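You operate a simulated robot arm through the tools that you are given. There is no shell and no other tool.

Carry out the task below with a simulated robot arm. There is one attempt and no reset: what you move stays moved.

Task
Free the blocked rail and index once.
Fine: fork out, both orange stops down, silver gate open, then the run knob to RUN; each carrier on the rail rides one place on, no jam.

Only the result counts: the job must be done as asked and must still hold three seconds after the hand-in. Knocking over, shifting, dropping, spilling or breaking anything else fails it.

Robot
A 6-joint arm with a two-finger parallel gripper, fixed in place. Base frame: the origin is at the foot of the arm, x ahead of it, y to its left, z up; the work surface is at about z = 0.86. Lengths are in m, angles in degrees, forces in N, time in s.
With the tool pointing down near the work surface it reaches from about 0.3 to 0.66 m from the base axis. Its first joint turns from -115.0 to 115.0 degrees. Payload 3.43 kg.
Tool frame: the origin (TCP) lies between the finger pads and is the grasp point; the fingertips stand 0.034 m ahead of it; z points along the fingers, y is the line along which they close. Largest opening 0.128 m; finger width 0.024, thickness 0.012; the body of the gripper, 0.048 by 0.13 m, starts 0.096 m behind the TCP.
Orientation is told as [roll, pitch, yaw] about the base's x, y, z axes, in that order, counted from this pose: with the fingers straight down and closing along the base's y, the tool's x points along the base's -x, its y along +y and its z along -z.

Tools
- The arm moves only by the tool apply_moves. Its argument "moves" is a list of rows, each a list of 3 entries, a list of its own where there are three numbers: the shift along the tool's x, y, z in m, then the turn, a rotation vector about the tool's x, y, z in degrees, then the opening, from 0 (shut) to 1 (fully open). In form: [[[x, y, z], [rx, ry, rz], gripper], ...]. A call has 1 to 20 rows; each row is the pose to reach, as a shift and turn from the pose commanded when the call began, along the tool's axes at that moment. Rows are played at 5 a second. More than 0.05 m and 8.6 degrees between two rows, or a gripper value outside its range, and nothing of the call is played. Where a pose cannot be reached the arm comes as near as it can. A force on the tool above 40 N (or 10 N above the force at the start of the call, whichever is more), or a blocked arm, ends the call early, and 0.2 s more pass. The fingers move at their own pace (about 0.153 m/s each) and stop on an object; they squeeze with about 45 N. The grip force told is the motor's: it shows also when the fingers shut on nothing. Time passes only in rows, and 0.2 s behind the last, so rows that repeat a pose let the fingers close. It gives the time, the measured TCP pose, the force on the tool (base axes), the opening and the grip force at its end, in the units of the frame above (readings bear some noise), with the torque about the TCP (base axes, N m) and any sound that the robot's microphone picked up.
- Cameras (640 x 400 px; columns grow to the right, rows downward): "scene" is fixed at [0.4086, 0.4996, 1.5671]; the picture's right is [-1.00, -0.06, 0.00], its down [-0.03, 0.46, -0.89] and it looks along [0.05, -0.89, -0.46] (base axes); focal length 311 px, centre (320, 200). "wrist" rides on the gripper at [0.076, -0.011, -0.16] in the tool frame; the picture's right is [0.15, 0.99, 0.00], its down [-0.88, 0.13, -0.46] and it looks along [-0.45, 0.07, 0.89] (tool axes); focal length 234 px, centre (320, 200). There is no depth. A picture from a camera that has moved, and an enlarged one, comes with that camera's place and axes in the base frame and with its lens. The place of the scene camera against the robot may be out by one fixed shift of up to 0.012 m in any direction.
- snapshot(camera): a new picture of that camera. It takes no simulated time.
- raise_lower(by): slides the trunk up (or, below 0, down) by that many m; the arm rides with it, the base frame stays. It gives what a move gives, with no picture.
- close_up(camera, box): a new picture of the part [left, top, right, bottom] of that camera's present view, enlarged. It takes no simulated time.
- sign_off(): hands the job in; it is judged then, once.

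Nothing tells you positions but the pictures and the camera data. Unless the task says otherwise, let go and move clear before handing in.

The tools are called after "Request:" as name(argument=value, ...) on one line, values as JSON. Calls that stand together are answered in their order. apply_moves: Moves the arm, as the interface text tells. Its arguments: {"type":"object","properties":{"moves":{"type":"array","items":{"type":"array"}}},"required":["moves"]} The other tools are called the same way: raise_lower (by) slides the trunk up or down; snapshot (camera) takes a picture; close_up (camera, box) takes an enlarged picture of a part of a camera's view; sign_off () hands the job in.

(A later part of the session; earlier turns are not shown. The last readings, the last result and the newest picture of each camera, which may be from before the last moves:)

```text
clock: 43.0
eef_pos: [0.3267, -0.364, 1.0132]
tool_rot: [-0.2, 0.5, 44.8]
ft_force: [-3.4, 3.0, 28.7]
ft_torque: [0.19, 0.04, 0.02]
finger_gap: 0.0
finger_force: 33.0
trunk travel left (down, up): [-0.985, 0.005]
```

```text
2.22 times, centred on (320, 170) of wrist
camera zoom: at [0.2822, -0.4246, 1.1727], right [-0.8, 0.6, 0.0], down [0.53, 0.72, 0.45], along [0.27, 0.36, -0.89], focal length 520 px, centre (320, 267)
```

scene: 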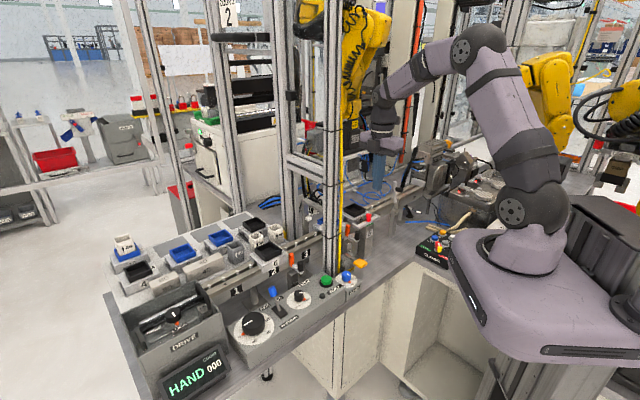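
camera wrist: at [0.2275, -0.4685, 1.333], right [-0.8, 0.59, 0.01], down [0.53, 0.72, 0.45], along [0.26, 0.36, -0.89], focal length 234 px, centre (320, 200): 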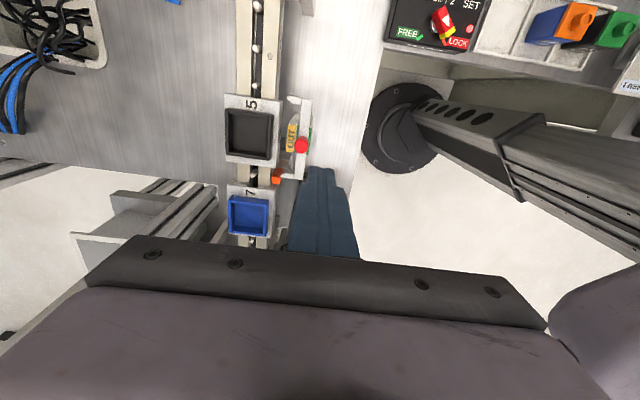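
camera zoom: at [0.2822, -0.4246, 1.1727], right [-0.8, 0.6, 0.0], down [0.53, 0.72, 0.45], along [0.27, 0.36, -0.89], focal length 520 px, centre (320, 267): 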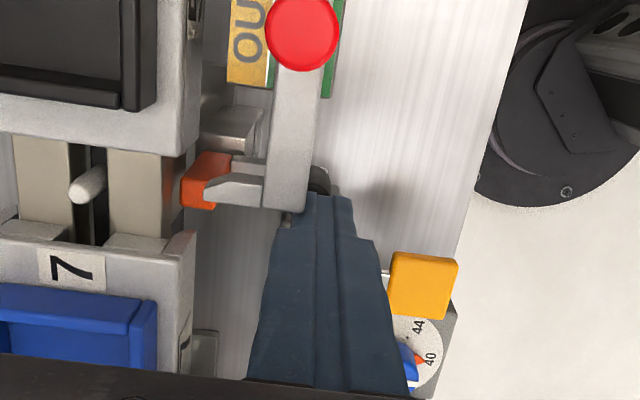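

The stop slides down under the push. I'll keep pressing until it reaches its end.

Request:
apply_moves(moves=[[[0, 0, 0.006], [0, 0, 0], 0.0], [[0, 0, 0.012], [0, 0, 0], 0.0], [[0, 0, 0.018], [0, 0, 0], 0.0], [[0, 0, 0.024], [0, 0, 0], 0.0]])

Request:
close_up(camera="scene", box=[320, 160, 400, 250])

```text
clock: 43.3
eef_pos: [0.3267, -0.3641, 1.0107]
tool_rot: [-0.1, 0.5, 45.0]
ft_force: [-6.9, 8.0, 22.1]
ft_torque: [0.31, 0.15, 0.02]
finger_gap: 0.0001
finger_force: 32.8
trunk travel left (down, up): [-0.985, 0.005]
stopped in row 1: the force on the tool passed its limit at 46 N (the readings are from after the stop); the commanded pose is now the measured one
```

```text
4.44 times, centred on (360, 205) of scene
camera zoom: at [0.4086, 0.4996, 1.5671], right [-1.0, -0.06, 0.0], down [-0.03, 0.46, -0.89], along [0.05, -0.89, -0.46], focal length 1382 px, centre (142, 178)
```

zoom: 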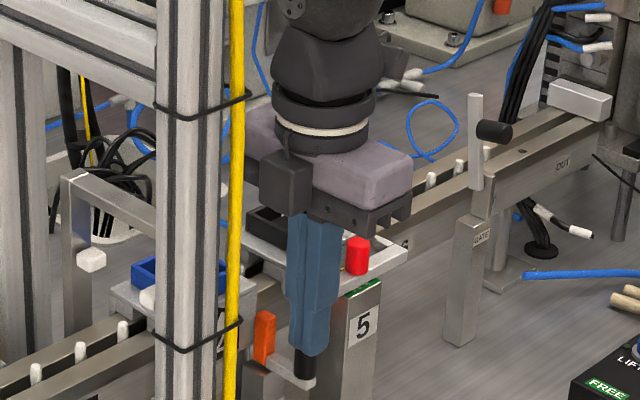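

Resistance rose sharply, so this is probably the end of travel, with the arm resting on the STOP post. I'll lift off and check that it stays down.

Request:
apply_moves(moves=[[[0, 0, -0.02], [0, 0, 0], 0.0], [[0, 0, -0.05], [0, 0, 0], 0.0], [[0, 0, -0.08], [0, 0, 0], 0.0], [[0.03, 0, -0.11], [0, 0, 0], 0.0]])

Request:
close_up(camera="wrist", box=[220, 80, 400, 260])

Request:
close_up(camera="scene", box=[345, 210, 385, 250])

```text
clock: 44.3
eef_pos: [0.3057, -0.385, 1.1203]
tool_rot: [-0.3, 0.4, 45.0]
ft_force: [-0.8, -0.4, 0.9]
ft_torque: [0.02, -0.03, -0.05]
finger_gap: 0.0004
finger_force: 33.1
trunk travel left (down, up): [-0.985, 0.005]
```

```text
2.22 times, centred on (310, 170) of wrist
camera zoom: at [0.2612, -0.4456, 1.2815], right [-0.8, 0.6, 0.0], down [0.53, 0.72, 0.45], along [0.27, 0.36, -0.89], focal length 520 px, centre (342, 267)
```

zoom: 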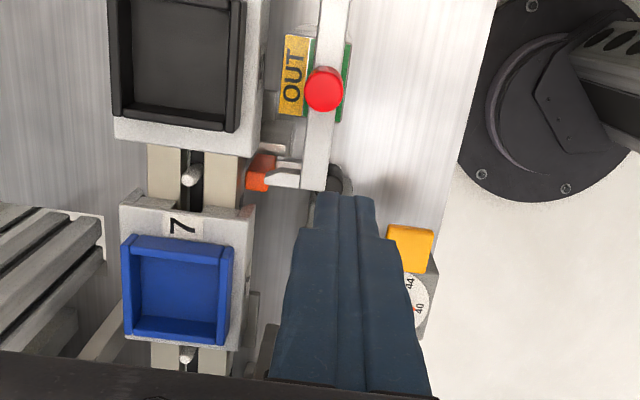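

```text
10.00 times, centred on (365, 230) of scene
camera zoom: at [0.4086, 0.4996, 1.5671], right [-1.0, -0.06, 0.0], down [-0.03, 0.46, -0.89], along [0.05, -0.89, -0.46], focal length 3111 px, centre (-130, -100)
```

zoom: 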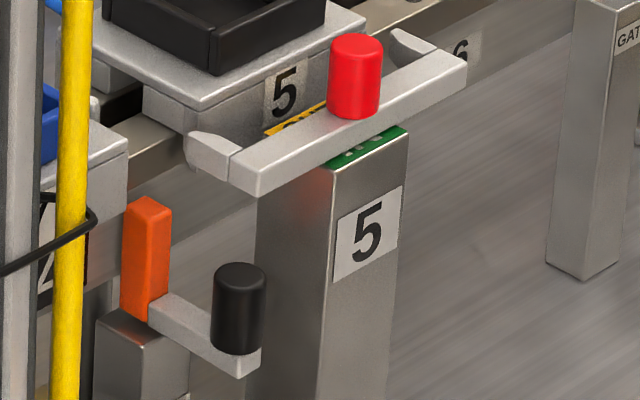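

Stop 2 stays down, about 2 cm lower. To be sure it is fully down, I'll press once more to confirm a hard end.

Request:
apply_moves(moves=[[[-0.03, 0, 0.03], [0, 0, 0], 0.0], [[-0.03, 0, 0.07], [0, 0, 0], 0.0], [[-0.03, 0, 0.098], [0, 0, 0], 0.0], [[-0.03, 0, 0.106], [0, 0, 0], 0.0], [[-0.03, 0, 0.109], [0, 0, 0], 0.0], [[-0.03, 0, 0.112], [0, 0, 0], 0.0], [[-0.03, 0, 0.115], [0, 0, 0], 0.0], [[-0.03, 0, 0.118], [0, 0, 0], 0.0], [[-0.03, 0, 0.121], [0, 0, 0], 0.0]])

Request:
close_up(camera="scene", box=[345, 210, 385, 250])

```text
clock: 45.9
eef_pos: [0.3307, -0.3655, 1.0118]
tool_rot: [-0.7, 0.5, 44.9]
ft_force: [-3.6, 11.1, 23.6]
ft_torque: [0.4, 0.11, -0.04]
finger_gap: 0.0001
finger_force: 32.5
trunk travel left (down, up): [-0.985, 0.005]
stopped in row 7: the force on the tool passed its limit at 44 N (the readings are from after the stop); the commanded pose is now the measured one
```

```text
10.00 times, centred on (365, 230) of scene
camera zoom: at [0.4086, 0.4996, 1.5671], right [-1.0, -0.06, 0.0], down [-0.03, 0.46, -0.89], along [0.05, -0.89, -0.46], focal length 3111 px, centre (-130, -100)
```

zoom: 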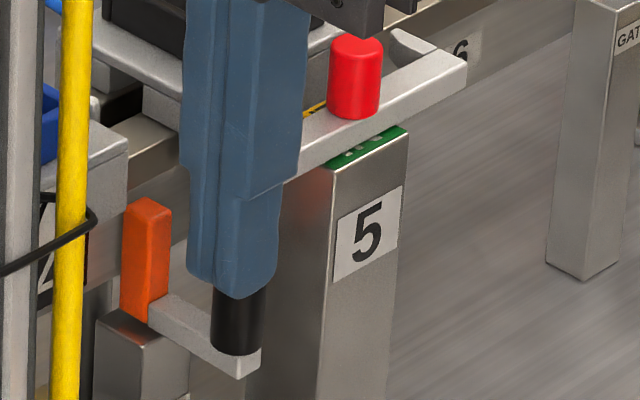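

Stop 2 is at its hard end. Next is stop 1, near (0.503,-0.20,0.99), on the other side of the column. I'll go up and retract toward the base first.

Request:
apply_moves(moves=[[[0, 0, -0.04], [0, 0, 0], 0.0], [[0, 0, -0.08], [0, 0, 0], 0.0], [[0, 0, -0.12], [0, 0, 0], 0.0], [[-0.002, 0.04, -0.145], [0, 0, 0], 0.0], [[-0.004, 0.08, -0.165], [0, 0, 0], 0.0], [[-0.006, 0.12, -0.18], [0, 0, 0], 0.0], [[-0.007, 0.16, -0.19], [0, 0, 0], 0.0]])

Request:
apply_moves(moves=[[[0, 0, 0], [0, 0, 8.2], 0.0], [[0, 0, 0], [0, 0, 16.4], 0.0], [[0, 0, 0], [0, 0, 24.6], 0.0], [[0, 0, 0], [0, 0, 32.8], 0.0], [[0, 0, 0], [0, 0, 41], 0.0], [[0, 0, 0], [0, 0, 49.2], 0.0], [[0, 0, 0], [0, 0, 57.4], 0.0], [[0, 0, 0], [0, 0, 65.6], 0.0], [[0, 0, 0], [0, 0, 73.8], 0.0], [[0, 0, 0], [0, 0, 82], 0.0], [[0, 0, 0], [0, 0, 90], 0.0]])

Request:
snapshot(camera="wrist")

Request:
snapshot(camera="scene")

```text
clock: 47.5
eef_pos: [0.2238, -0.245, 1.1927]
tool_rot: [-0.6, 0.5, 45.0]
ft_force: [-0.9, 0.1, -0.5]
ft_torque: [0.0, -0.03, -0.01]
finger_gap: 0.0002
finger_force: 33.7
trunk travel left (down, up): [-0.985, 0.005]
```

```text
clock: 49.9
eef_pos: [0.2249, -0.2483, 1.1967]
tool_rot: [-0.4, -0.7, -45.2]
ft_force: [-0.1, -0.5, 0.0]
ft_torque: [0.02, -0.03, -0.01]
finger_gap: 0.0
finger_force: 32.6
trunk travel left (down, up): [-0.985, 0.005]
```

```text
taken
camera wrist: at [0.1625, -0.2001, 1.3567], right [0.6, 0.8, -0.01], down [0.71, -0.53, 0.46], along [0.37, -0.29, -0.89], focal length 234 px, centre (320, 200)
```

wrist: 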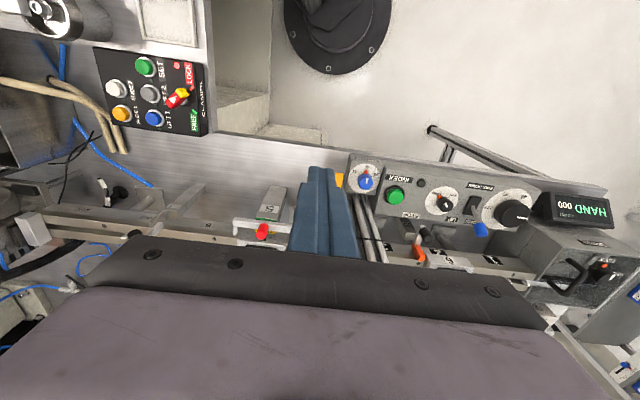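

```text
taken
```

scene: 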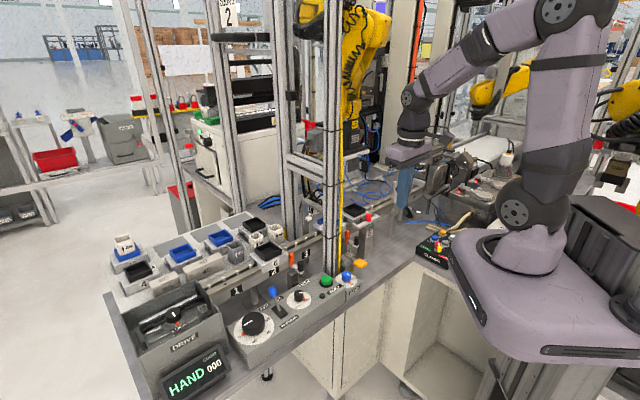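

I'm retracted, and now I'll swing around inside the column toward the panel side.

Request:
apply_moves(moves=[[[0.012, 0.038, 0], [0, 0, 0], 0.0], [[0.022, 0.076, 0], [0, 0, 0], 0.0], [[0.028, 0.115, 0], [0, 0, 0], 0.0], [[0.03, 0.154, 0], [0, 0, 0], 0.0], [[0.03, 0.193, 0], [0, 0, 0], 0.0]])

Request:
snapshot(camera="wrist")

Request:
snapshot(camera="scene")

```text
clock: 51.1
eef_pos: [0.3403, -0.0913, 1.195]
tool_rot: [-0.6, -0.8, -45.1]
ft_force: [0.8, 1.0, 0.1]
ft_torque: [-0.01, 0.02, 0.03]
finger_gap: 0.0
finger_force: 32.6
trunk travel left (down, up): [-0.985, 0.005]
```

```text
taken
camera wrist: at [0.2784, -0.0428, 1.354], right [0.6, 0.8, -0.01], down [0.71, -0.52, 0.46], along [0.37, -0.29, -0.89], focal length 234 px, centre (320, 200)
```

wrist: 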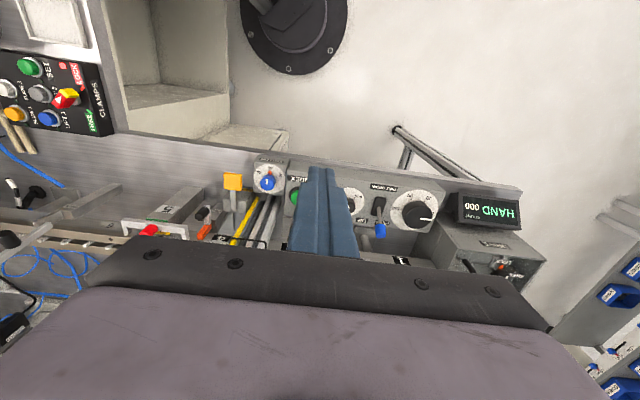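

```text
taken
```

scene: 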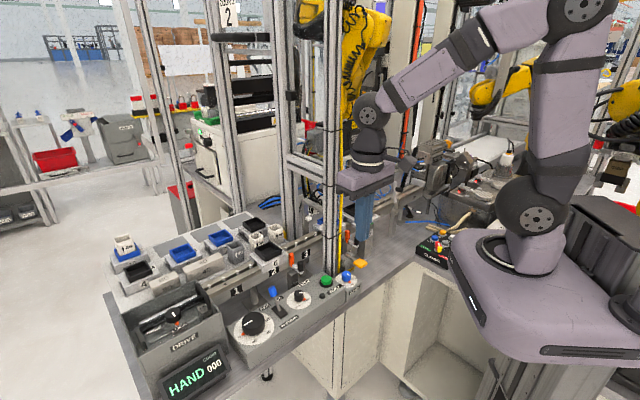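

Clear so far. I'll move out over the panel toward stop 1, staying on the side away from the column.

Request:
apply_moves(moves=[[[-0.03, 0.02, 0.01], [0, 0, 0], 0.0], [[-0.06, 0.04, 0.02], [0, 0, 0], 0.0], [[-0.09, 0.06, 0.03], [0, 0, 0], 0.0], [[-0.12, 0.078, 0.04], [0, 0, 0], 0.0], [[-0.12, 0.078, 0.04], [0, 0, 0], 0.0]])

Request:
snapshot(camera="wrist")

Request:
close_up(camera="scene", box=[230, 150, 390, 310])

```text
clock: 52.3
eef_pos: [0.4795, -0.1224, 1.1569]
tool_rot: [-0.6, -0.7, -45.1]
ft_force: [-0.8, -0.3, -0.1]
ft_torque: [-0.02, -0.04, -0.01]
finger_gap: 0.0
finger_force: 32.9
trunk travel left (down, up): [-0.985, 0.005]
```

```text
taken
camera wrist: at [0.4179, -0.074, 1.316], right [0.6, 0.8, -0.01], down [0.71, -0.52, 0.47], along [0.37, -0.28, -0.89], focal length 234 px, centre (320, 200)
```

wrist: 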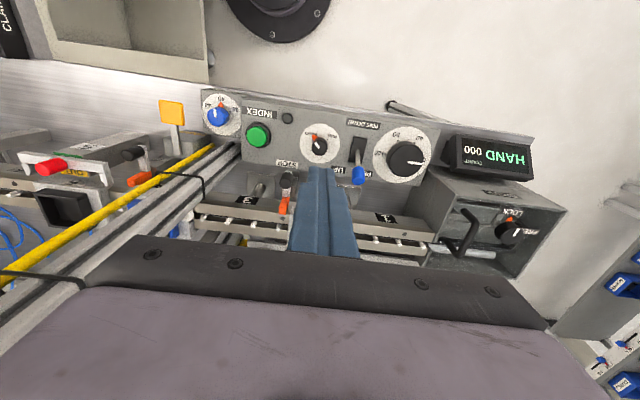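

```text
2.50 times, centred on (310, 230) of scene
camera zoom: at [0.4086, 0.4996, 1.5671], right [-1.0, -0.06, 0.0], down [-0.03, 0.46, -0.89], along [0.05, -0.89, -0.46], focal length 778 px, centre (345, 125)
```

zoom: 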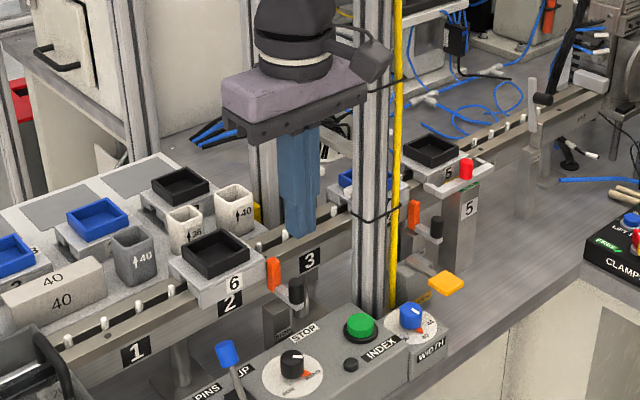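

Request:
close_up(camera="wrist", box=[180, 90, 380, 250])

```text
2.50 times, centred on (280, 170) of wrist
camera zoom: at [0.4179, -0.074, 1.316], right [0.6, 0.8, -0.01], down [0.71, -0.52, 0.47], along [0.37, -0.28, -0.89], focal length 585 px, centre (420, 275)
```

zoom: 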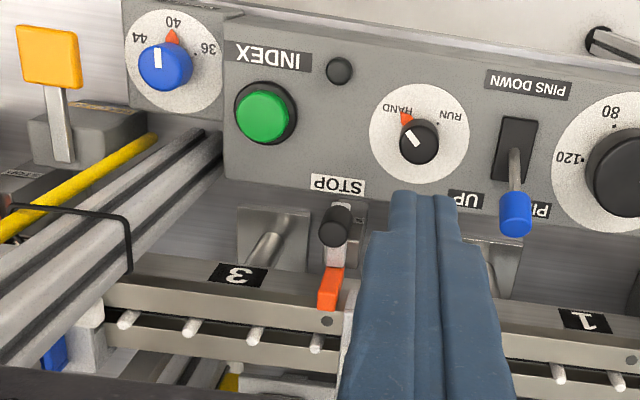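

Stop 1's knob is at about (0.500,-0.203). I'll move over it at z = 1.10 and check clearance to the column.

Request:
apply_moves(moves=[[[-0.024, -0.0125, 0.015], [0, 0, 0], 0.0], [[-0.048, -0.025, 0.03], [0, 0, 0], 0.0], [[-0.0715, -0.0375, 0.05], [0, 0, 0], 0.0], [[-0.0715, -0.0375, 0.057], [0, 0, 0], 0.0]])

Request:
close_up(camera="wrist", box=[220, 80, 420, 240])

Request:
close_up(camera="scene", box=[230, 150, 390, 310])

```text
clock: 53.3
eef_pos: [0.5025, -0.1996, 1.099]
tool_rot: [-0.5, -0.7, -45.1]
ft_force: [0.7, 0.3, -0.2]
ft_torque: [-0.02, -0.01, -0.01]
finger_gap: 0.0003
finger_force: 33.1
trunk travel left (down, up): [-0.985, 0.005]
```

```text
2.50 times, centred on (320, 160) of wrist
camera zoom: at [0.4415, -0.1514, 1.2584], right [0.6, 0.8, -0.01], down [0.71, -0.52, 0.47], along [0.37, -0.29, -0.89], focal length 585 px, centre (320, 300)
```

zoom: 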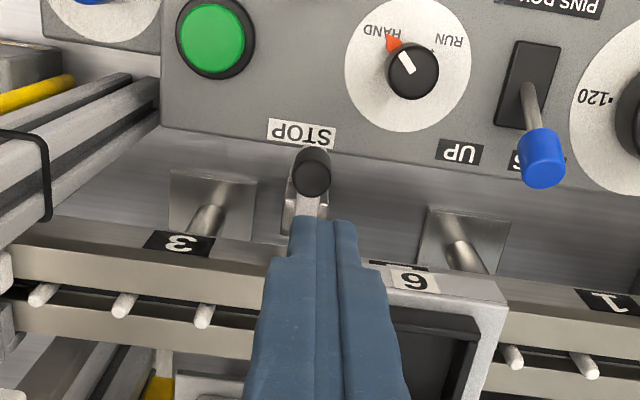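

```text
2.50 times, centred on (310, 230) of scene
camera zoom: at [0.4086, 0.4996, 1.5671], right [-1.0, -0.06, 0.0], down [-0.03, 0.46, -0.89], along [0.05, -0.89, -0.46], focal length 778 px, centre (345, 125)
```

zoom: 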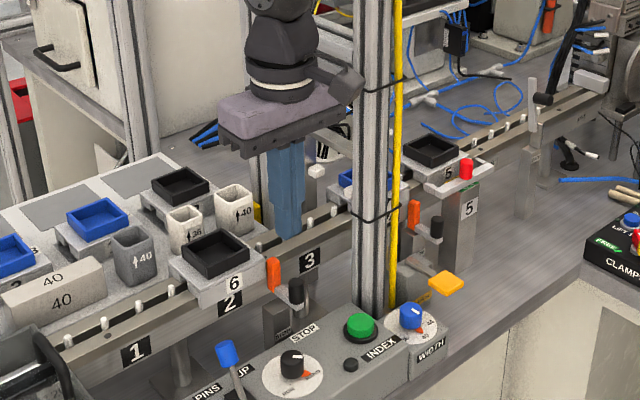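

It's lined up. I'll descend and press stop 1 down in small steps.

Request:
apply_moves(moves=[[[0.0, 0, 0.035], [0, 0, 0], 0.0], [[0, 0, 0.065], [0, 0, 0], 0.0], [[0, 0, 0.075], [0, 0, 0], 0.0], [[0, 0, 0.081], [0, 0, 0], 0.0], [[0, 0, 0.086], [0, 0, 0], 0.0], [[0, 0, 0.091], [0, 0, 0], 0.0], [[0, 0, 0.096], [0, 0, 0], 0.0], [[0, 0, 0.099], [0, 0, 0], 0.0], [[0, 0, 0.102], [0, 0, 0], 0.0]])

Request:
close_up(camera="scene", box=[270, 220, 350, 300])

```text
clock: 54.9
eef_pos: [0.5015, -0.199, 1.0113]
tool_rot: [-0.4, -1.1, -45.2]
ft_force: [-12.8, 4.4, 26.1]
ft_torque: [0.32, 0.65, 0.07]
finger_gap: 0.0
finger_force: 33.3
trunk travel left (down, up): [-0.985, 0.005]
stopped in row 8: the force on the tool passed its limit at 45 N (the readings are from after the stop); the commanded pose is now the measured one
```

```text
5.00 times, centred on (310, 260) of scene
camera zoom: at [0.4086, 0.4996, 1.5671], right [-1.0, -0.06, 0.0], down [-0.03, 0.46, -0.89], along [0.05, -0.89, -0.46], focal length 1555 px, centre (370, -100)
```

zoom: 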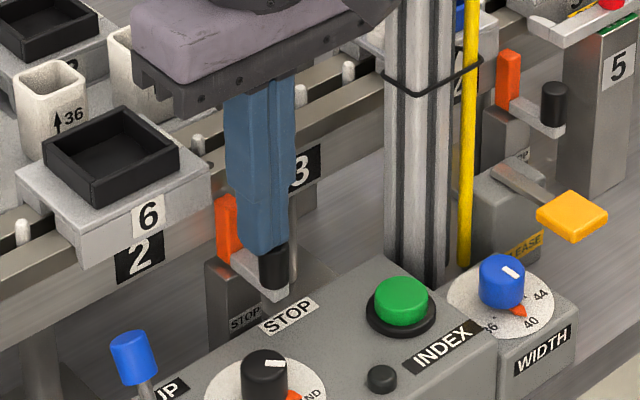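

Stop 1 is down at the same height as stop 2. I'll lift off, move over the RUN knob and view it with the fingers open.

Request:
apply_moves(moves=[[[0, 0, -0.03], [0, 0, 0], 0.0], [[0, 0, -0.06], [0, 0, 0], 0.0], [[0.01, 0.01, -0.1], [0, 0, 0], 0.1], [[0.03, 0.03, -0.12], [0, 0, 0], 0.3], [[0.048, 0.04, -0.13], [0, 0, 0], 0.4]])

Request:
snapshot(camera="wrist")

Request:
close_up(camera="wrist", box=[240, 80, 400, 200])

Request:
close_up(camera="scene", box=[270, 210, 350, 310])

```text
clock: 56.1
eef_pos: [0.4982, -0.132, 1.1408]
tool_rot: [-0.4, -1.0, -45.1]
ft_force: [-0.3, -0.2, -0.3]
ft_torque: [0.01, -0.02, 0.04]
finger_gap: 0.0513
finger_force: 0.0
trunk travel left (down, up): [-0.985, 0.005]
```

```text
taken
camera wrist: at [0.4366, -0.0843, 1.2988], right [0.6, 0.8, -0.01], down [0.71, -0.52, 0.47], along [0.37, -0.29, -0.88], focal length 234 px, centre (320, 200)
```

wrist: 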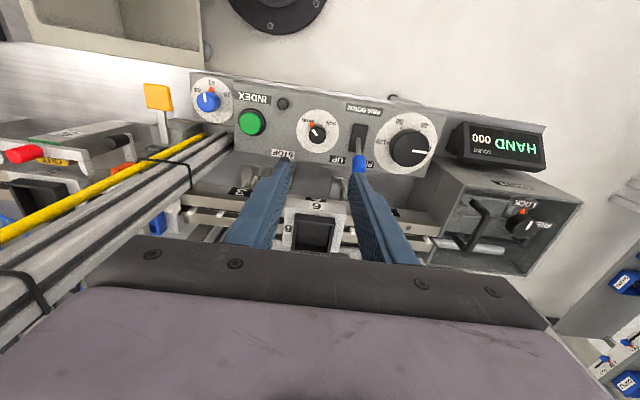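

```text
3.33 times, centred on (320, 140) of wrist
camera zoom: at [0.4366, -0.0843, 1.2988], right [0.6, 0.8, -0.01], down [0.71, -0.52, 0.47], along [0.37, -0.29, -0.88], focal length 781 px, centre (320, 400)
```

zoom: 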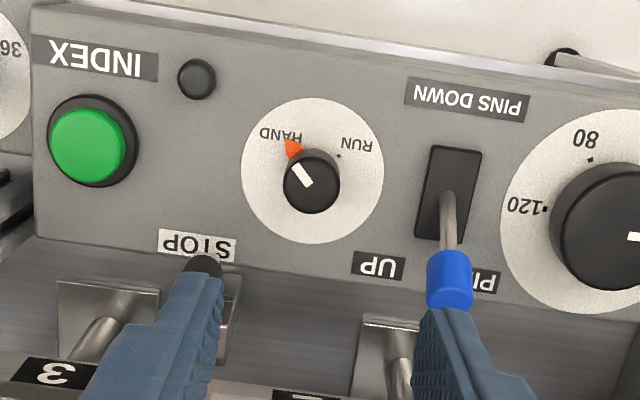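

```text
4.00 times, centred on (310, 260) of scene
camera zoom: at [0.4086, 0.4996, 1.5671], right [-1.0, -0.06, 0.0], down [-0.03, 0.46, -0.89], along [0.05, -0.89, -0.46], focal length 1244 px, centre (360, -40)
```

zoom: 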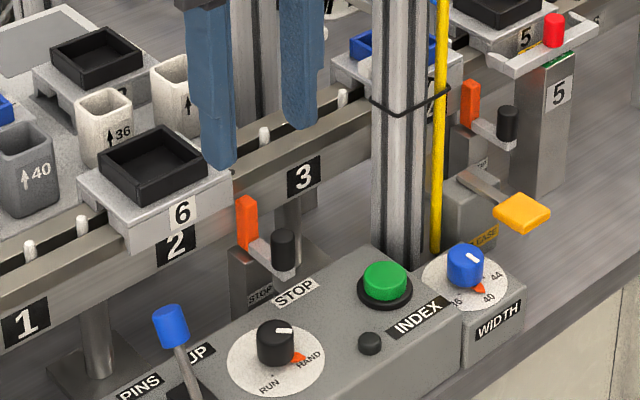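

Both stops show as down. The RUN knob is centred at about (0.494,-0.138), its top is near z = 0.95, and HAND to RUN is about 95° clockwise seen from above. I'll turn the gripper back 90° first so there is room to twist.

Request:
apply_moves(moves=[[[0, 0, 0], [0, 0, -8.2], 0.4], [[0, 0, 0], [0, 0, -16.4], 0.4], [[0, 0, 0], [0, 0, -24.6], 0.4], [[0, 0, 0], [0, 0, -32.8], 0.4], [[0, 0, 0], [0, 0, -41], 0.4], [[0, 0, 0], [0, 0, -49.2], 0.4], [[0, 0, 0], [0, 0, -57.4], 0.4], [[0, 0, 0], [0, 0, -65.6], 0.4], [[0, 0, 0], [0, 0, -73.8], 0.4], [[0, 0, 0], [0, 0, -82], 0.4], [[0, 0, 0], [0, 0, -90], 0.4]])

Request:
snapshot(camera="wrist")

Request:
close_up(camera="scene", box=[230, 150, 390, 310])

```text
clock: 58.5
eef_pos: [0.4992, -0.1373, 1.1364]
tool_rot: [-1.1, 0.3, 45.2]
ft_force: [-0.1, 0.3, -0.9]
ft_torque: [0.01, 0.05, -0.01]
finger_gap: 0.0514
finger_force: 0.1
trunk travel left (down, up): [-0.985, 0.005]
```

```text
taken
camera wrist: at [0.4529, -0.1959, 1.2981], right [-0.8, 0.59, -0.02], down [0.53, 0.72, 0.45], along [0.28, 0.35, -0.89], focal length 234 px, centre (320, 200)
```

wrist: 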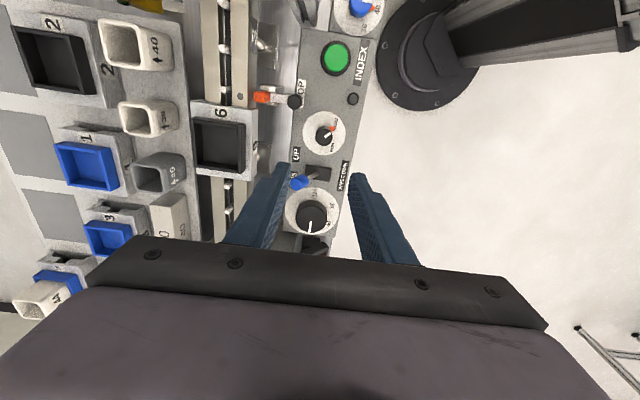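

```text
2.50 times, centred on (310, 230) of scene
camera zoom: at [0.4086, 0.4996, 1.5671], right [-1.0, -0.06, 0.0], down [-0.03, 0.46, -0.89], along [0.05, -0.89, -0.46], focal length 778 px, centre (345, 125)
```

zoom: 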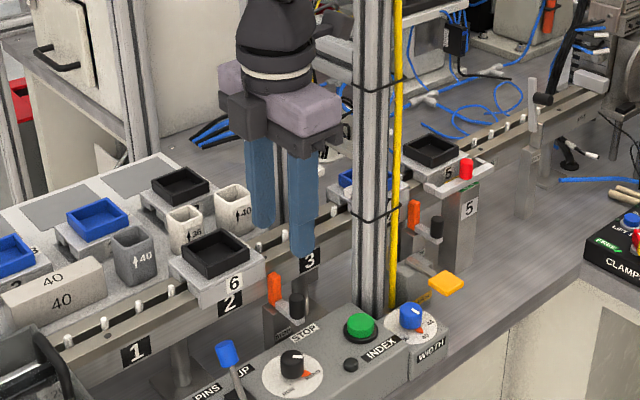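

Request:
close_up(camera="wrist", box=[270, 90, 390, 180])

```text
4.44 times, centred on (330, 135) of wrist
camera zoom: at [0.4529, -0.1959, 1.2981], right [-0.8, 0.59, -0.02], down [0.53, 0.72, 0.45], along [0.28, 0.35, -0.89], focal length 1041 px, centre (276, 489)
```

zoom: 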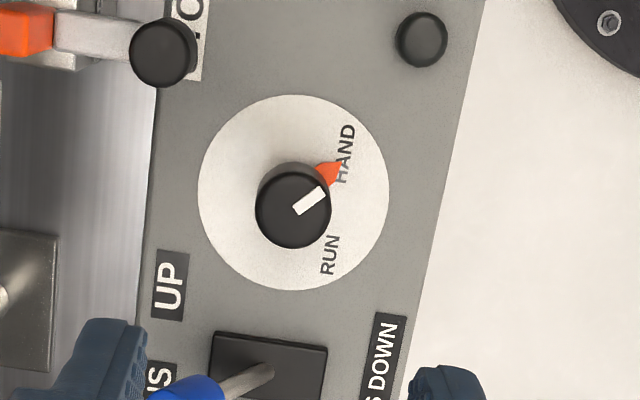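

The knob centre is confirmed at about (0.4955,-0.138). I'll descend over it to TCP z = 0.965 with the fingers open.

Request:
apply_moves(moves=[[[0.003, 0.002, 0.04], [0, 0, 0], 0.4], [[0.003, 0.002, 0.08], [0, 0, 0], 0.4], [[0.003, 0.002, 0.12], [0, 0, 0], 0.4], [[0.003, 0.002, 0.15], [0, 0, 0], 0.4], [[0.003, 0.002, 0.165], [0, 0, 0], 0.4], [[0.003, 0.002, 0.171], [0, 0, 0], 0.4]])

Request:
close_up(camera="wrist", box=[240, 80, 400, 240])

Request:
close_up(camera="scene", box=[260, 230, 340, 320])

```text
clock: 59.9
eef_pos: [0.4978, -0.1396, 0.9657]
tool_rot: [-1.0, 0.3, 44.9]
ft_force: [0.4, -0.3, 0.3]
ft_torque: [0.0, -0.01, 0.02]
finger_gap: 0.0514
finger_force: 0.0
trunk travel left (down, up): [-0.985, 0.005]
```

```text
2.50 times, centred on (320, 160) of wrist
camera zoom: at [0.4522, -0.1985, 1.1271], right [-0.8, 0.6, -0.02], down [0.53, 0.72, 0.45], along [0.28, 0.35, -0.89], focal length 585 px, centre (320, 300)
```

zoom: 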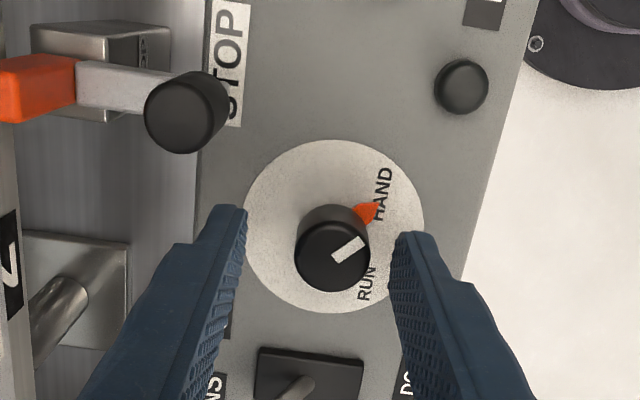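

```text
4.44 times, centred on (300, 275) of scene
camera zoom: at [0.4086, 0.4996, 1.5671], right [-1.0, -0.06, 0.0], down [-0.03, 0.46, -0.89], along [0.05, -0.89, -0.46], focal length 1382 px, centre (409, -133)
```

zoom: 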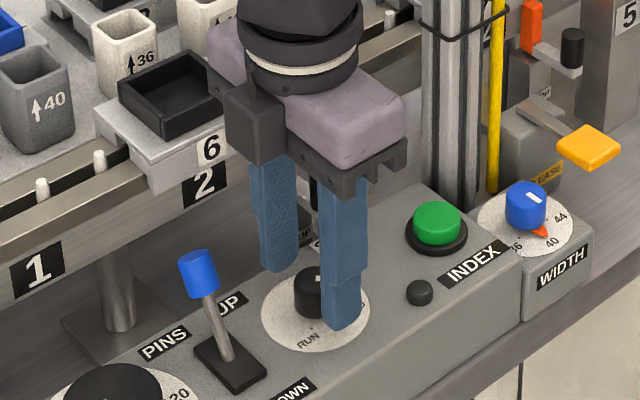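

The fingers straddle the RUN knob. I'll centre by 3 mm and close on it.

Request:
apply_moves(moves=[[[0.001, 0.003, 0.003], [0, 0, 0], 0.4], [[0.001, 0.003, 0.003], [0, 0, 0], 0.0], [[0.001, 0.003, 0.003], [0, 0, 0], 0.0], [[0.001, 0.003, 0.003], [0, 0, 0], 0.0]])

Request:
close_up(camera="wrist", box=[240, 80, 400, 240])

Request:
snapshot(camera="scene")

```text
clock: 60.9
eef_pos: [0.4952, -0.1378, 0.9624]
tool_rot: [-1.1, 0.4, 45.0]
ft_force: [-0.3, 1.9, 1.6]
ft_torque: [0.75, 0.63, -0.07]
finger_gap: 0.0259
finger_force: 45.3
trunk travel left (down, up): [-0.985, 0.005]
```

```text
2.50 times, centred on (320, 160) of wrist
camera zoom: at [0.4487, -0.1966, 1.1234], right [-0.8, 0.6, -0.02], down [0.53, 0.72, 0.45], along [0.28, 0.35, -0.89], focal length 585 px, centre (320, 300)
```

zoom: 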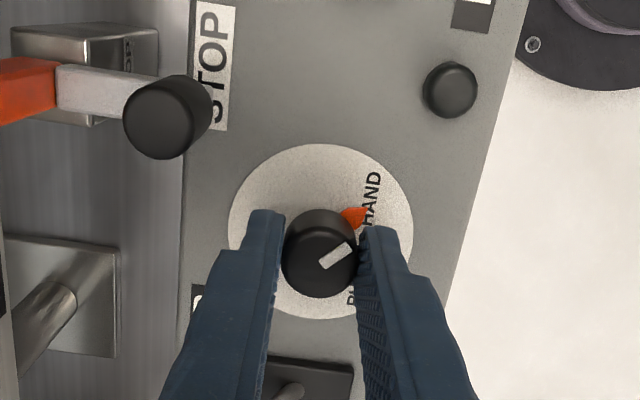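

```text
taken
```

scene: 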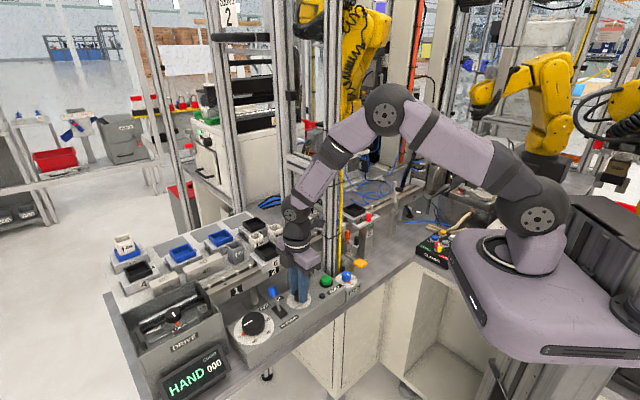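

The knob is held. I'll turn it clockwise toward RUN in 8° steps.

Request:
apply_moves(moves=[[[0, 0, 0], [0, 0, 8], 0.0], [[0, 0, 0], [0, 0, 16], 0.0], [[0, 0, 0], [0, 0, 24], 0.0], [[0, 0, 0], [0, 0, 32], 0.0], [[0, 0, 0], [0, 0, 40], 0.0], [[0, 0, 0], [0, 0, 48], 0.0]])

Request:
close_up(camera="wrist", box=[240, 80, 400, 240])

Request:
snapshot(camera="scene")

```text
clock: 62.3
eef_pos: [0.4946, -0.1369, 0.961]
tool_rot: [-1.0, -0.4, -3.3]
ft_force: [0.2, 6.4, -6.9]
ft_torque: [1.06, 0.73, 0.03]
finger_gap: 0.0257
finger_force: 45.2
trunk travel left (down, up): [-0.985, 0.005]
```

```text
2.50 times, centred on (320, 160) of wrist
camera zoom: at [0.418, -0.1414, 1.1223], right [-0.09, 1.0, -0.02], down [0.88, 0.09, 0.46], along [0.46, 0.02, -0.89], focal length 585 px, centre (320, 300)
```

zoom: 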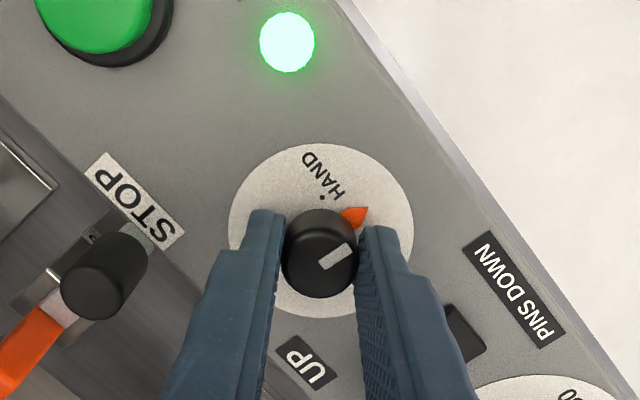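

```text
taken
```

scene: 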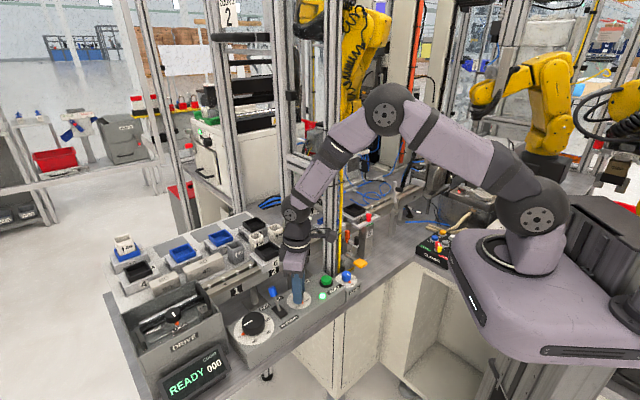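

The display changed to READY and the lamp by INDEX lit green. I'll finish turning to the RUN mark.

Request:
apply_moves(moves=[[[0, 0, 0], [0, 0, 8], 0.0], [[0, 0, 0], [0, 0, 16], 0.0], [[0, 0, 0], [0, 0, 24], 0.0], [[0, 0, 0], [0, 0, 32], 0.0], [[0, 0, 0], [0, 0, 40], 0.0], [[0, 0, 0], [0, 0, 45], 0.0]])

Request:
close_up(camera="wrist", box=[240, 80, 400, 240])

Request:
snapshot(camera="scene")

```text
clock: 63.7
eef_pos: [0.4954, -0.1369, 0.962]
tool_rot: [-0.4, -1.1, -48.2]
ft_force: [-0.2, 10.5, -9.2]
ft_torque: [0.8, -0.49, 0.43]
finger_gap: 0.0256
finger_force: 45.4
trunk travel left (down, up): [-0.985, 0.005]
```

```text
2.50 times, centred on (320, 160) of wrist
camera zoom: at [0.4358, -0.0854, 1.1213], right [0.64, 0.77, -0.01], down [0.68, -0.56, 0.47], along [0.36, -0.31, -0.88], focal length 585 px, centre (320, 300)
```

zoom: 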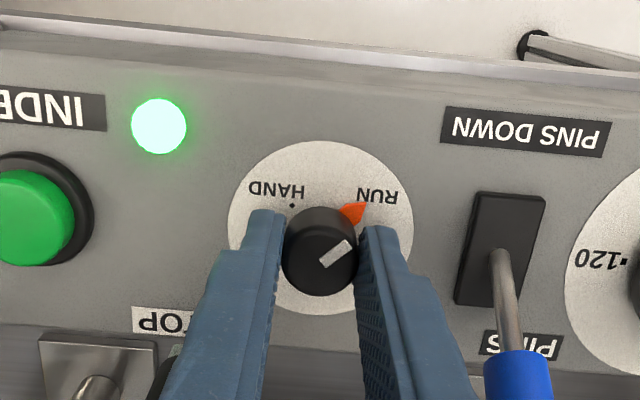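

```text
taken
```

scene: 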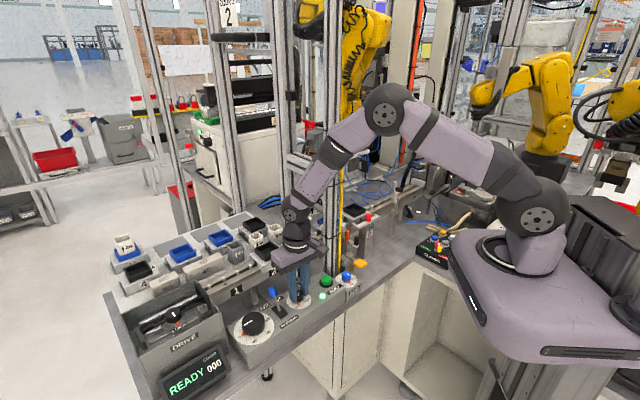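

The pointer is on RUN and the display reads READY 000, so the index now needs the green INDEX button. I'll let go of the knob, lift, close the fingers and turn so the narrow side of the gripper faces the column.

Request:
apply_moves(moves=[[[0, 0, 0], [0, 0, 0], 0.4], [[0, 0, 0], [0, 0, 0], 0.4], [[0, 0, -0.035], [0, 0, 0], 0.4], [[0, 0, -0.07], [0, 0, 0], 0.2], [[0, 0, -0.1], [0, 0, 0], 0.0], [[0.006, -0.014, -0.115], [0, 0, 8], 0.0], [[0.012, -0.028, -0.13], [0, 0, 16], 0.0], [[0.018, -0.042, -0.13], [0, 0, 24], 0.0], [[0.022, -0.056, -0.13], [0, 0, 32], 0.0], [[0.0258, -0.07, -0.13], [0, 0, 40], 0.0], [[0.0258, -0.0782, -0.13], [0, 0, 42], 0.0]])

Request:
snapshot(camera="wrist")

Request:
snapshot(camera="scene")

```text
clock: 66.1
eef_pos: [0.42, -0.1709, 1.0932]
tool_rot: [0.5, -1.0, -90.3]
ft_force: [0.1, 0.3, 0.1]
ft_torque: [0.01, 0.03, 0.0]
finger_gap: 0.0
finger_force: 32.9
trunk travel left (down, up): [-0.985, 0.005]
```

```text
taken
camera wrist: at [0.4069, -0.0925, 1.2521], right [0.99, 0.14, 0.01], down [0.12, -0.87, 0.47], along [0.07, -0.47, -0.88], focal length 234 px, centre (320, 200)
```

wrist: 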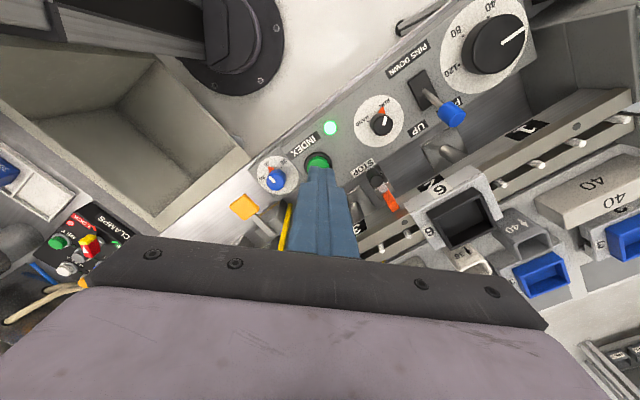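

```text
taken
```

scene: 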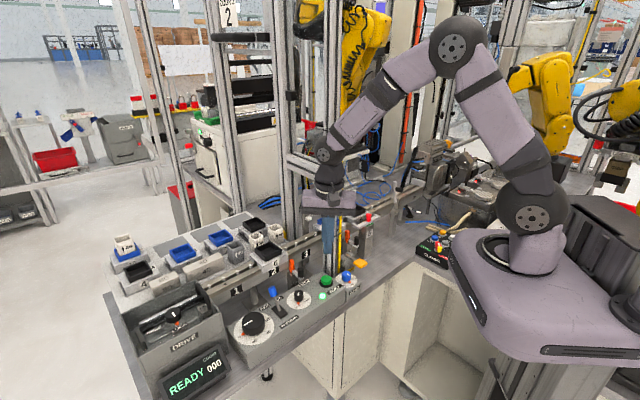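

Request:
close_up(camera="wrist", box=[250, 80, 420, 220])

Request:
close_up(camera="scene", box=[280, 170, 430, 300])

```text
2.86 times, centred on (335, 150) of wrist
camera zoom: at [0.4069, -0.0925, 1.2521], right [0.99, 0.14, 0.01], down [0.12, -0.87, 0.47], along [0.07, -0.47, -0.88], focal length 669 px, centre (277, 343)
```

zoom: 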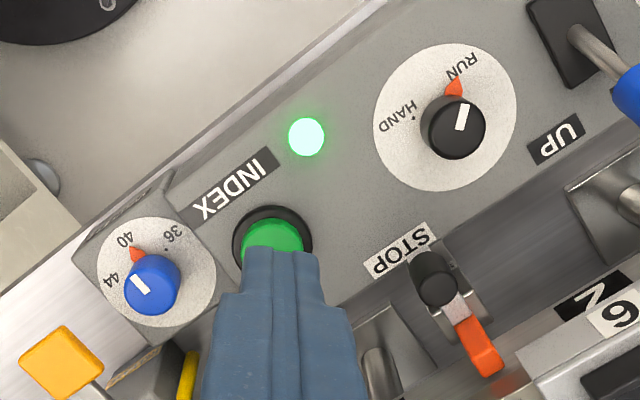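

```text
3.08 times, centred on (355, 235) of scene
camera zoom: at [0.4086, 0.4996, 1.5671], right [-1.0, -0.06, 0.0], down [-0.03, 0.46, -0.89], along [0.05, -0.89, -0.46], focal length 957 px, centre (212, 92)
```

zoom: 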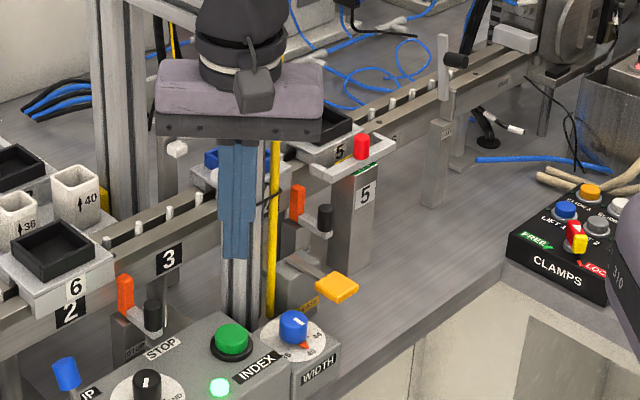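

Everything is set: gate up, fork out, stops down, knob on RUN. The INDEX button is at about (0.423,-0.209). I'll approach it with a slight tilt away from the column.

Request:
apply_moves(moves=[[[-0.01, 0.001, 0.02], [0, -7.5, 0], 0.0], [[-0.02, 0.002, 0.045], [0, -15, 0], 0.0], [[-0.029, 0.003, 0.07], [0, -15, 0], 0.0], [[-0.029, 0.003, 0.09], [0, -15, 0], 0.0]])

Request:
close_up(camera="wrist", box=[250, 80, 420, 220])

Request:
close_up(camera="scene", box=[280, 170, 430, 300])

```text
clock: 67.1
eef_pos: [0.4221, -0.1998, 1.0008]
tool_rot: [0.5, -16.1, -90.3]
ft_force: [-0.6, -0.8, 0.3]
ft_torque: [-0.01, -0.01, -0.02]
finger_gap: 0.0
finger_force: 33.4
trunk travel left (down, up): [-0.985, 0.005]
```

```text
2.86 times, centred on (335, 150) of wrist
camera zoom: at [0.4109, -0.0828, 1.1343], right [0.99, 0.14, -0.03], down [0.12, -0.72, 0.68], along [0.07, -0.68, -0.73], focal length 669 px, centre (277, 343)
```

zoom: 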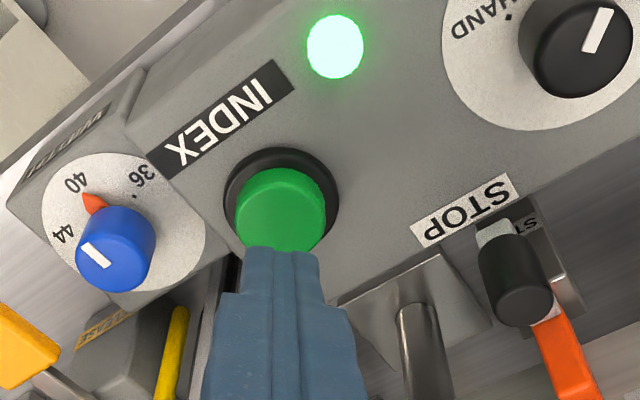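

```text
3.08 times, centred on (355, 235) of scene
camera zoom: at [0.4086, 0.4996, 1.5671], right [-1.0, -0.06, 0.0], down [-0.03, 0.46, -0.89], along [0.05, -0.89, -0.46], focal length 957 px, centre (212, 92)
```

zoom: 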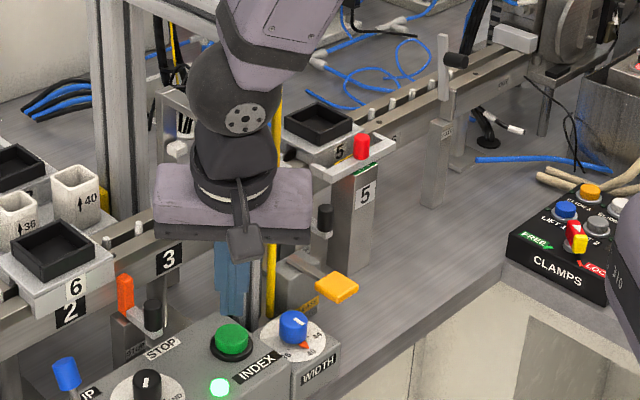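

It's aligned with the button. I'll press straight down in small steps.

Request:
apply_moves(moves=[[[0.0055, 0, 0.0192], [0, 0, 0], 0.0], [[0.0083, 0, 0.0288], [0, 0, 0], 0.0], [[0.0097, 0, 0.0336], [0, 0, 0], 0.0], [[0.0108, 0, 0.0375], [0, 0, 0], 0.0], [[0.0116, 0, 0.0404], [0, 0, 0], 0.0]])

Request:
snapshot(camera="scene")

Request:
close_up(camera="wrist", box=[250, 80, 420, 220])

```text
clock: 68.3
eef_pos: [0.4226, -0.2007, 0.964]
tool_rot: [0.8, -16.2, -90.4]
ft_force: [1.6, -4.3, 20.0]
ft_torque: [-0.11, -0.04, 0.0]
finger_gap: 0.0
finger_force: 32.7
trunk travel left (down, up): [-0.985, 0.005]
heard: click
```

```text
taken
```

scene: 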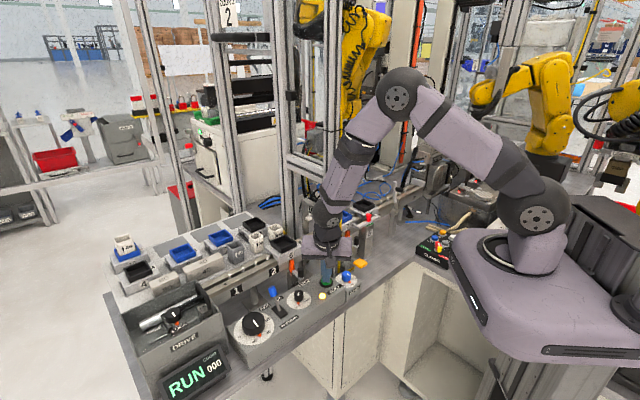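

```text
2.86 times, centred on (335, 150) of wrist
camera zoom: at [0.4105, -0.0831, 1.0965], right [0.99, 0.14, -0.03], down [0.12, -0.72, 0.68], along [0.08, -0.68, -0.73], focal length 669 px, centre (277, 343)
```

zoom: 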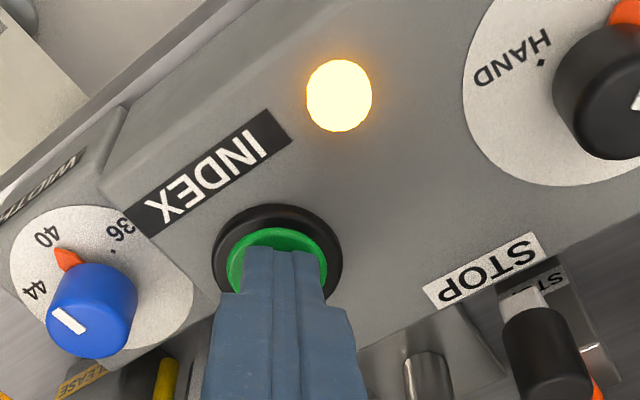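

A click: the display shows RUN and the carriers are moving. I'll lift straight off the button and let the cycle finish.

Request:
apply_moves(moves=[[[-0.008, 0, -0.029], [0, 0, 0], 0.0], [[-0.018, 0, -0.067], [0, 0, 0], 0.0], [[-0.018, 0, -0.1], [0, 0, 0], 0.0], [[-0.01, 0, -0.12], [0, 0, 0], 0.0], [[-0.01, 0, -0.12], [0, 0, 0], 0.0]])

Request:
snapshot(camera="scene")

Request:
snapshot(camera="wrist")

```text
clock: 69.5
eef_pos: [0.422, -0.1747, 1.0791]
tool_rot: [0.4, -16.1, -90.3]
ft_force: [-0.6, 0.9, -0.8]
ft_torque: [0.02, 0.03, 0.03]
finger_gap: 0.0
finger_force: 32.7
trunk travel left (down, up): [-0.985, 0.005]
```

```text
taken
```

scene: 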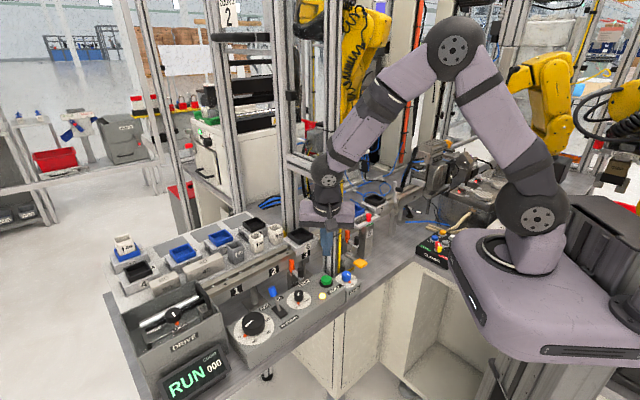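

```text
taken
camera wrist: at [0.4102, -0.0578, 1.2127], right [0.99, 0.14, -0.03], down [0.12, -0.72, 0.68], along [0.07, -0.68, -0.73], focal length 234 px, centre (320, 200)
```

wrist: 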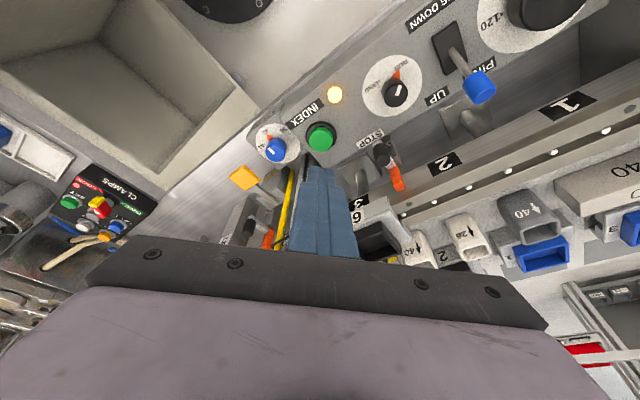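

The carriers are riding on and the display still says RUN. I'll back away from the rail while waiting for the cycle to end.

Request:
apply_moves(moves=[[[0.02, 0, -0.02], [0, 0, 0], 0.0], [[0.045, -0.01, -0.03], [0, 5, 0], 0.0], [[0.07, -0.02, -0.04], [0, 10, 0], 0.0], [[0.09, -0.03, -0.04], [0, 16, 0], 0.0], [[0.09, -0.03, -0.04], [0, 16, 0], 0.0], [[0.09, -0.03, -0.04], [0, 16, 0], 0.0], [[0.09, -0.03, -0.04], [0, 16, 0], 0.0]])

Request:
snapshot(camera="scene")

Request:
close_up(camera="scene", box=[240, 180, 440, 310])

Request:
close_up(camera="scene", box=[100, 270, 300, 400])

```text
clock: 71.1
eef_pos: [0.3907, -0.0786, 1.0923]
tool_rot: [0.6, 0.0, -90.1]
ft_force: [0.3, 0.0, -0.2]
ft_torque: [0.02, 0.01, -0.03]
finger_gap: 0.0
finger_force: 33.0
trunk travel left (down, up): [-0.985, 0.005]
```

```text
taken
```

scene: 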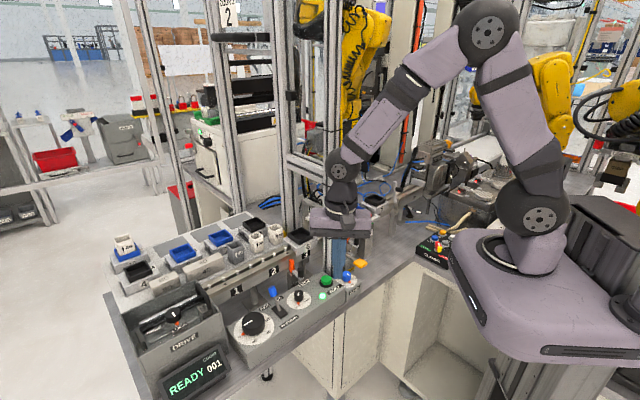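

```text
3.08 times, centred on (340, 245) of scene
camera zoom: at [0.4086, 0.4996, 1.5671], right [-1.0, -0.06, 0.0], down [-0.03, 0.46, -0.89], along [0.05, -0.89, -0.46], focal length 957 px, centre (258, 62)
```

zoom: 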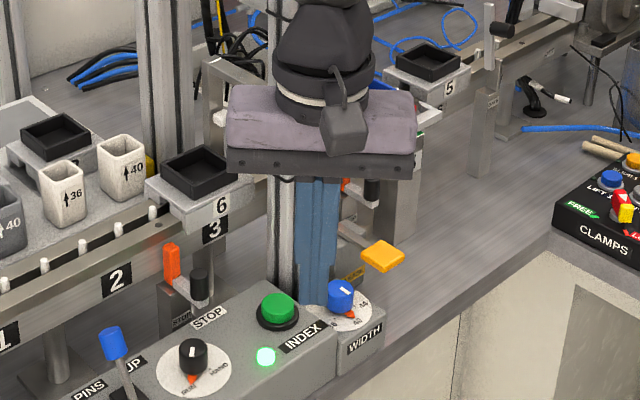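

```text
3.08 times, centred on (200, 335) of scene
camera zoom: at [0.4086, 0.4996, 1.5671], right [-1.0, -0.06, 0.0], down [-0.03, 0.46, -0.89], along [0.05, -0.89, -0.46], focal length 957 px, centre (689, -215)
```

zoom: 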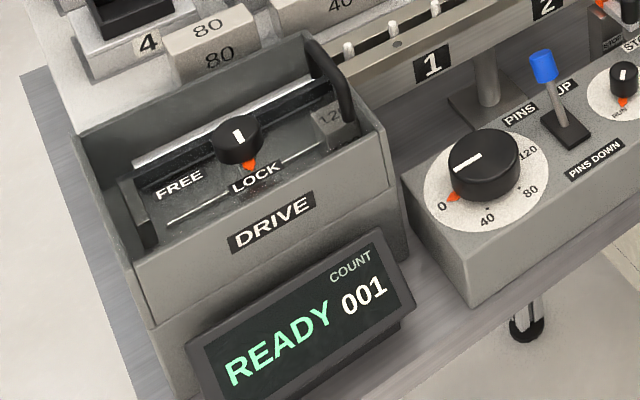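

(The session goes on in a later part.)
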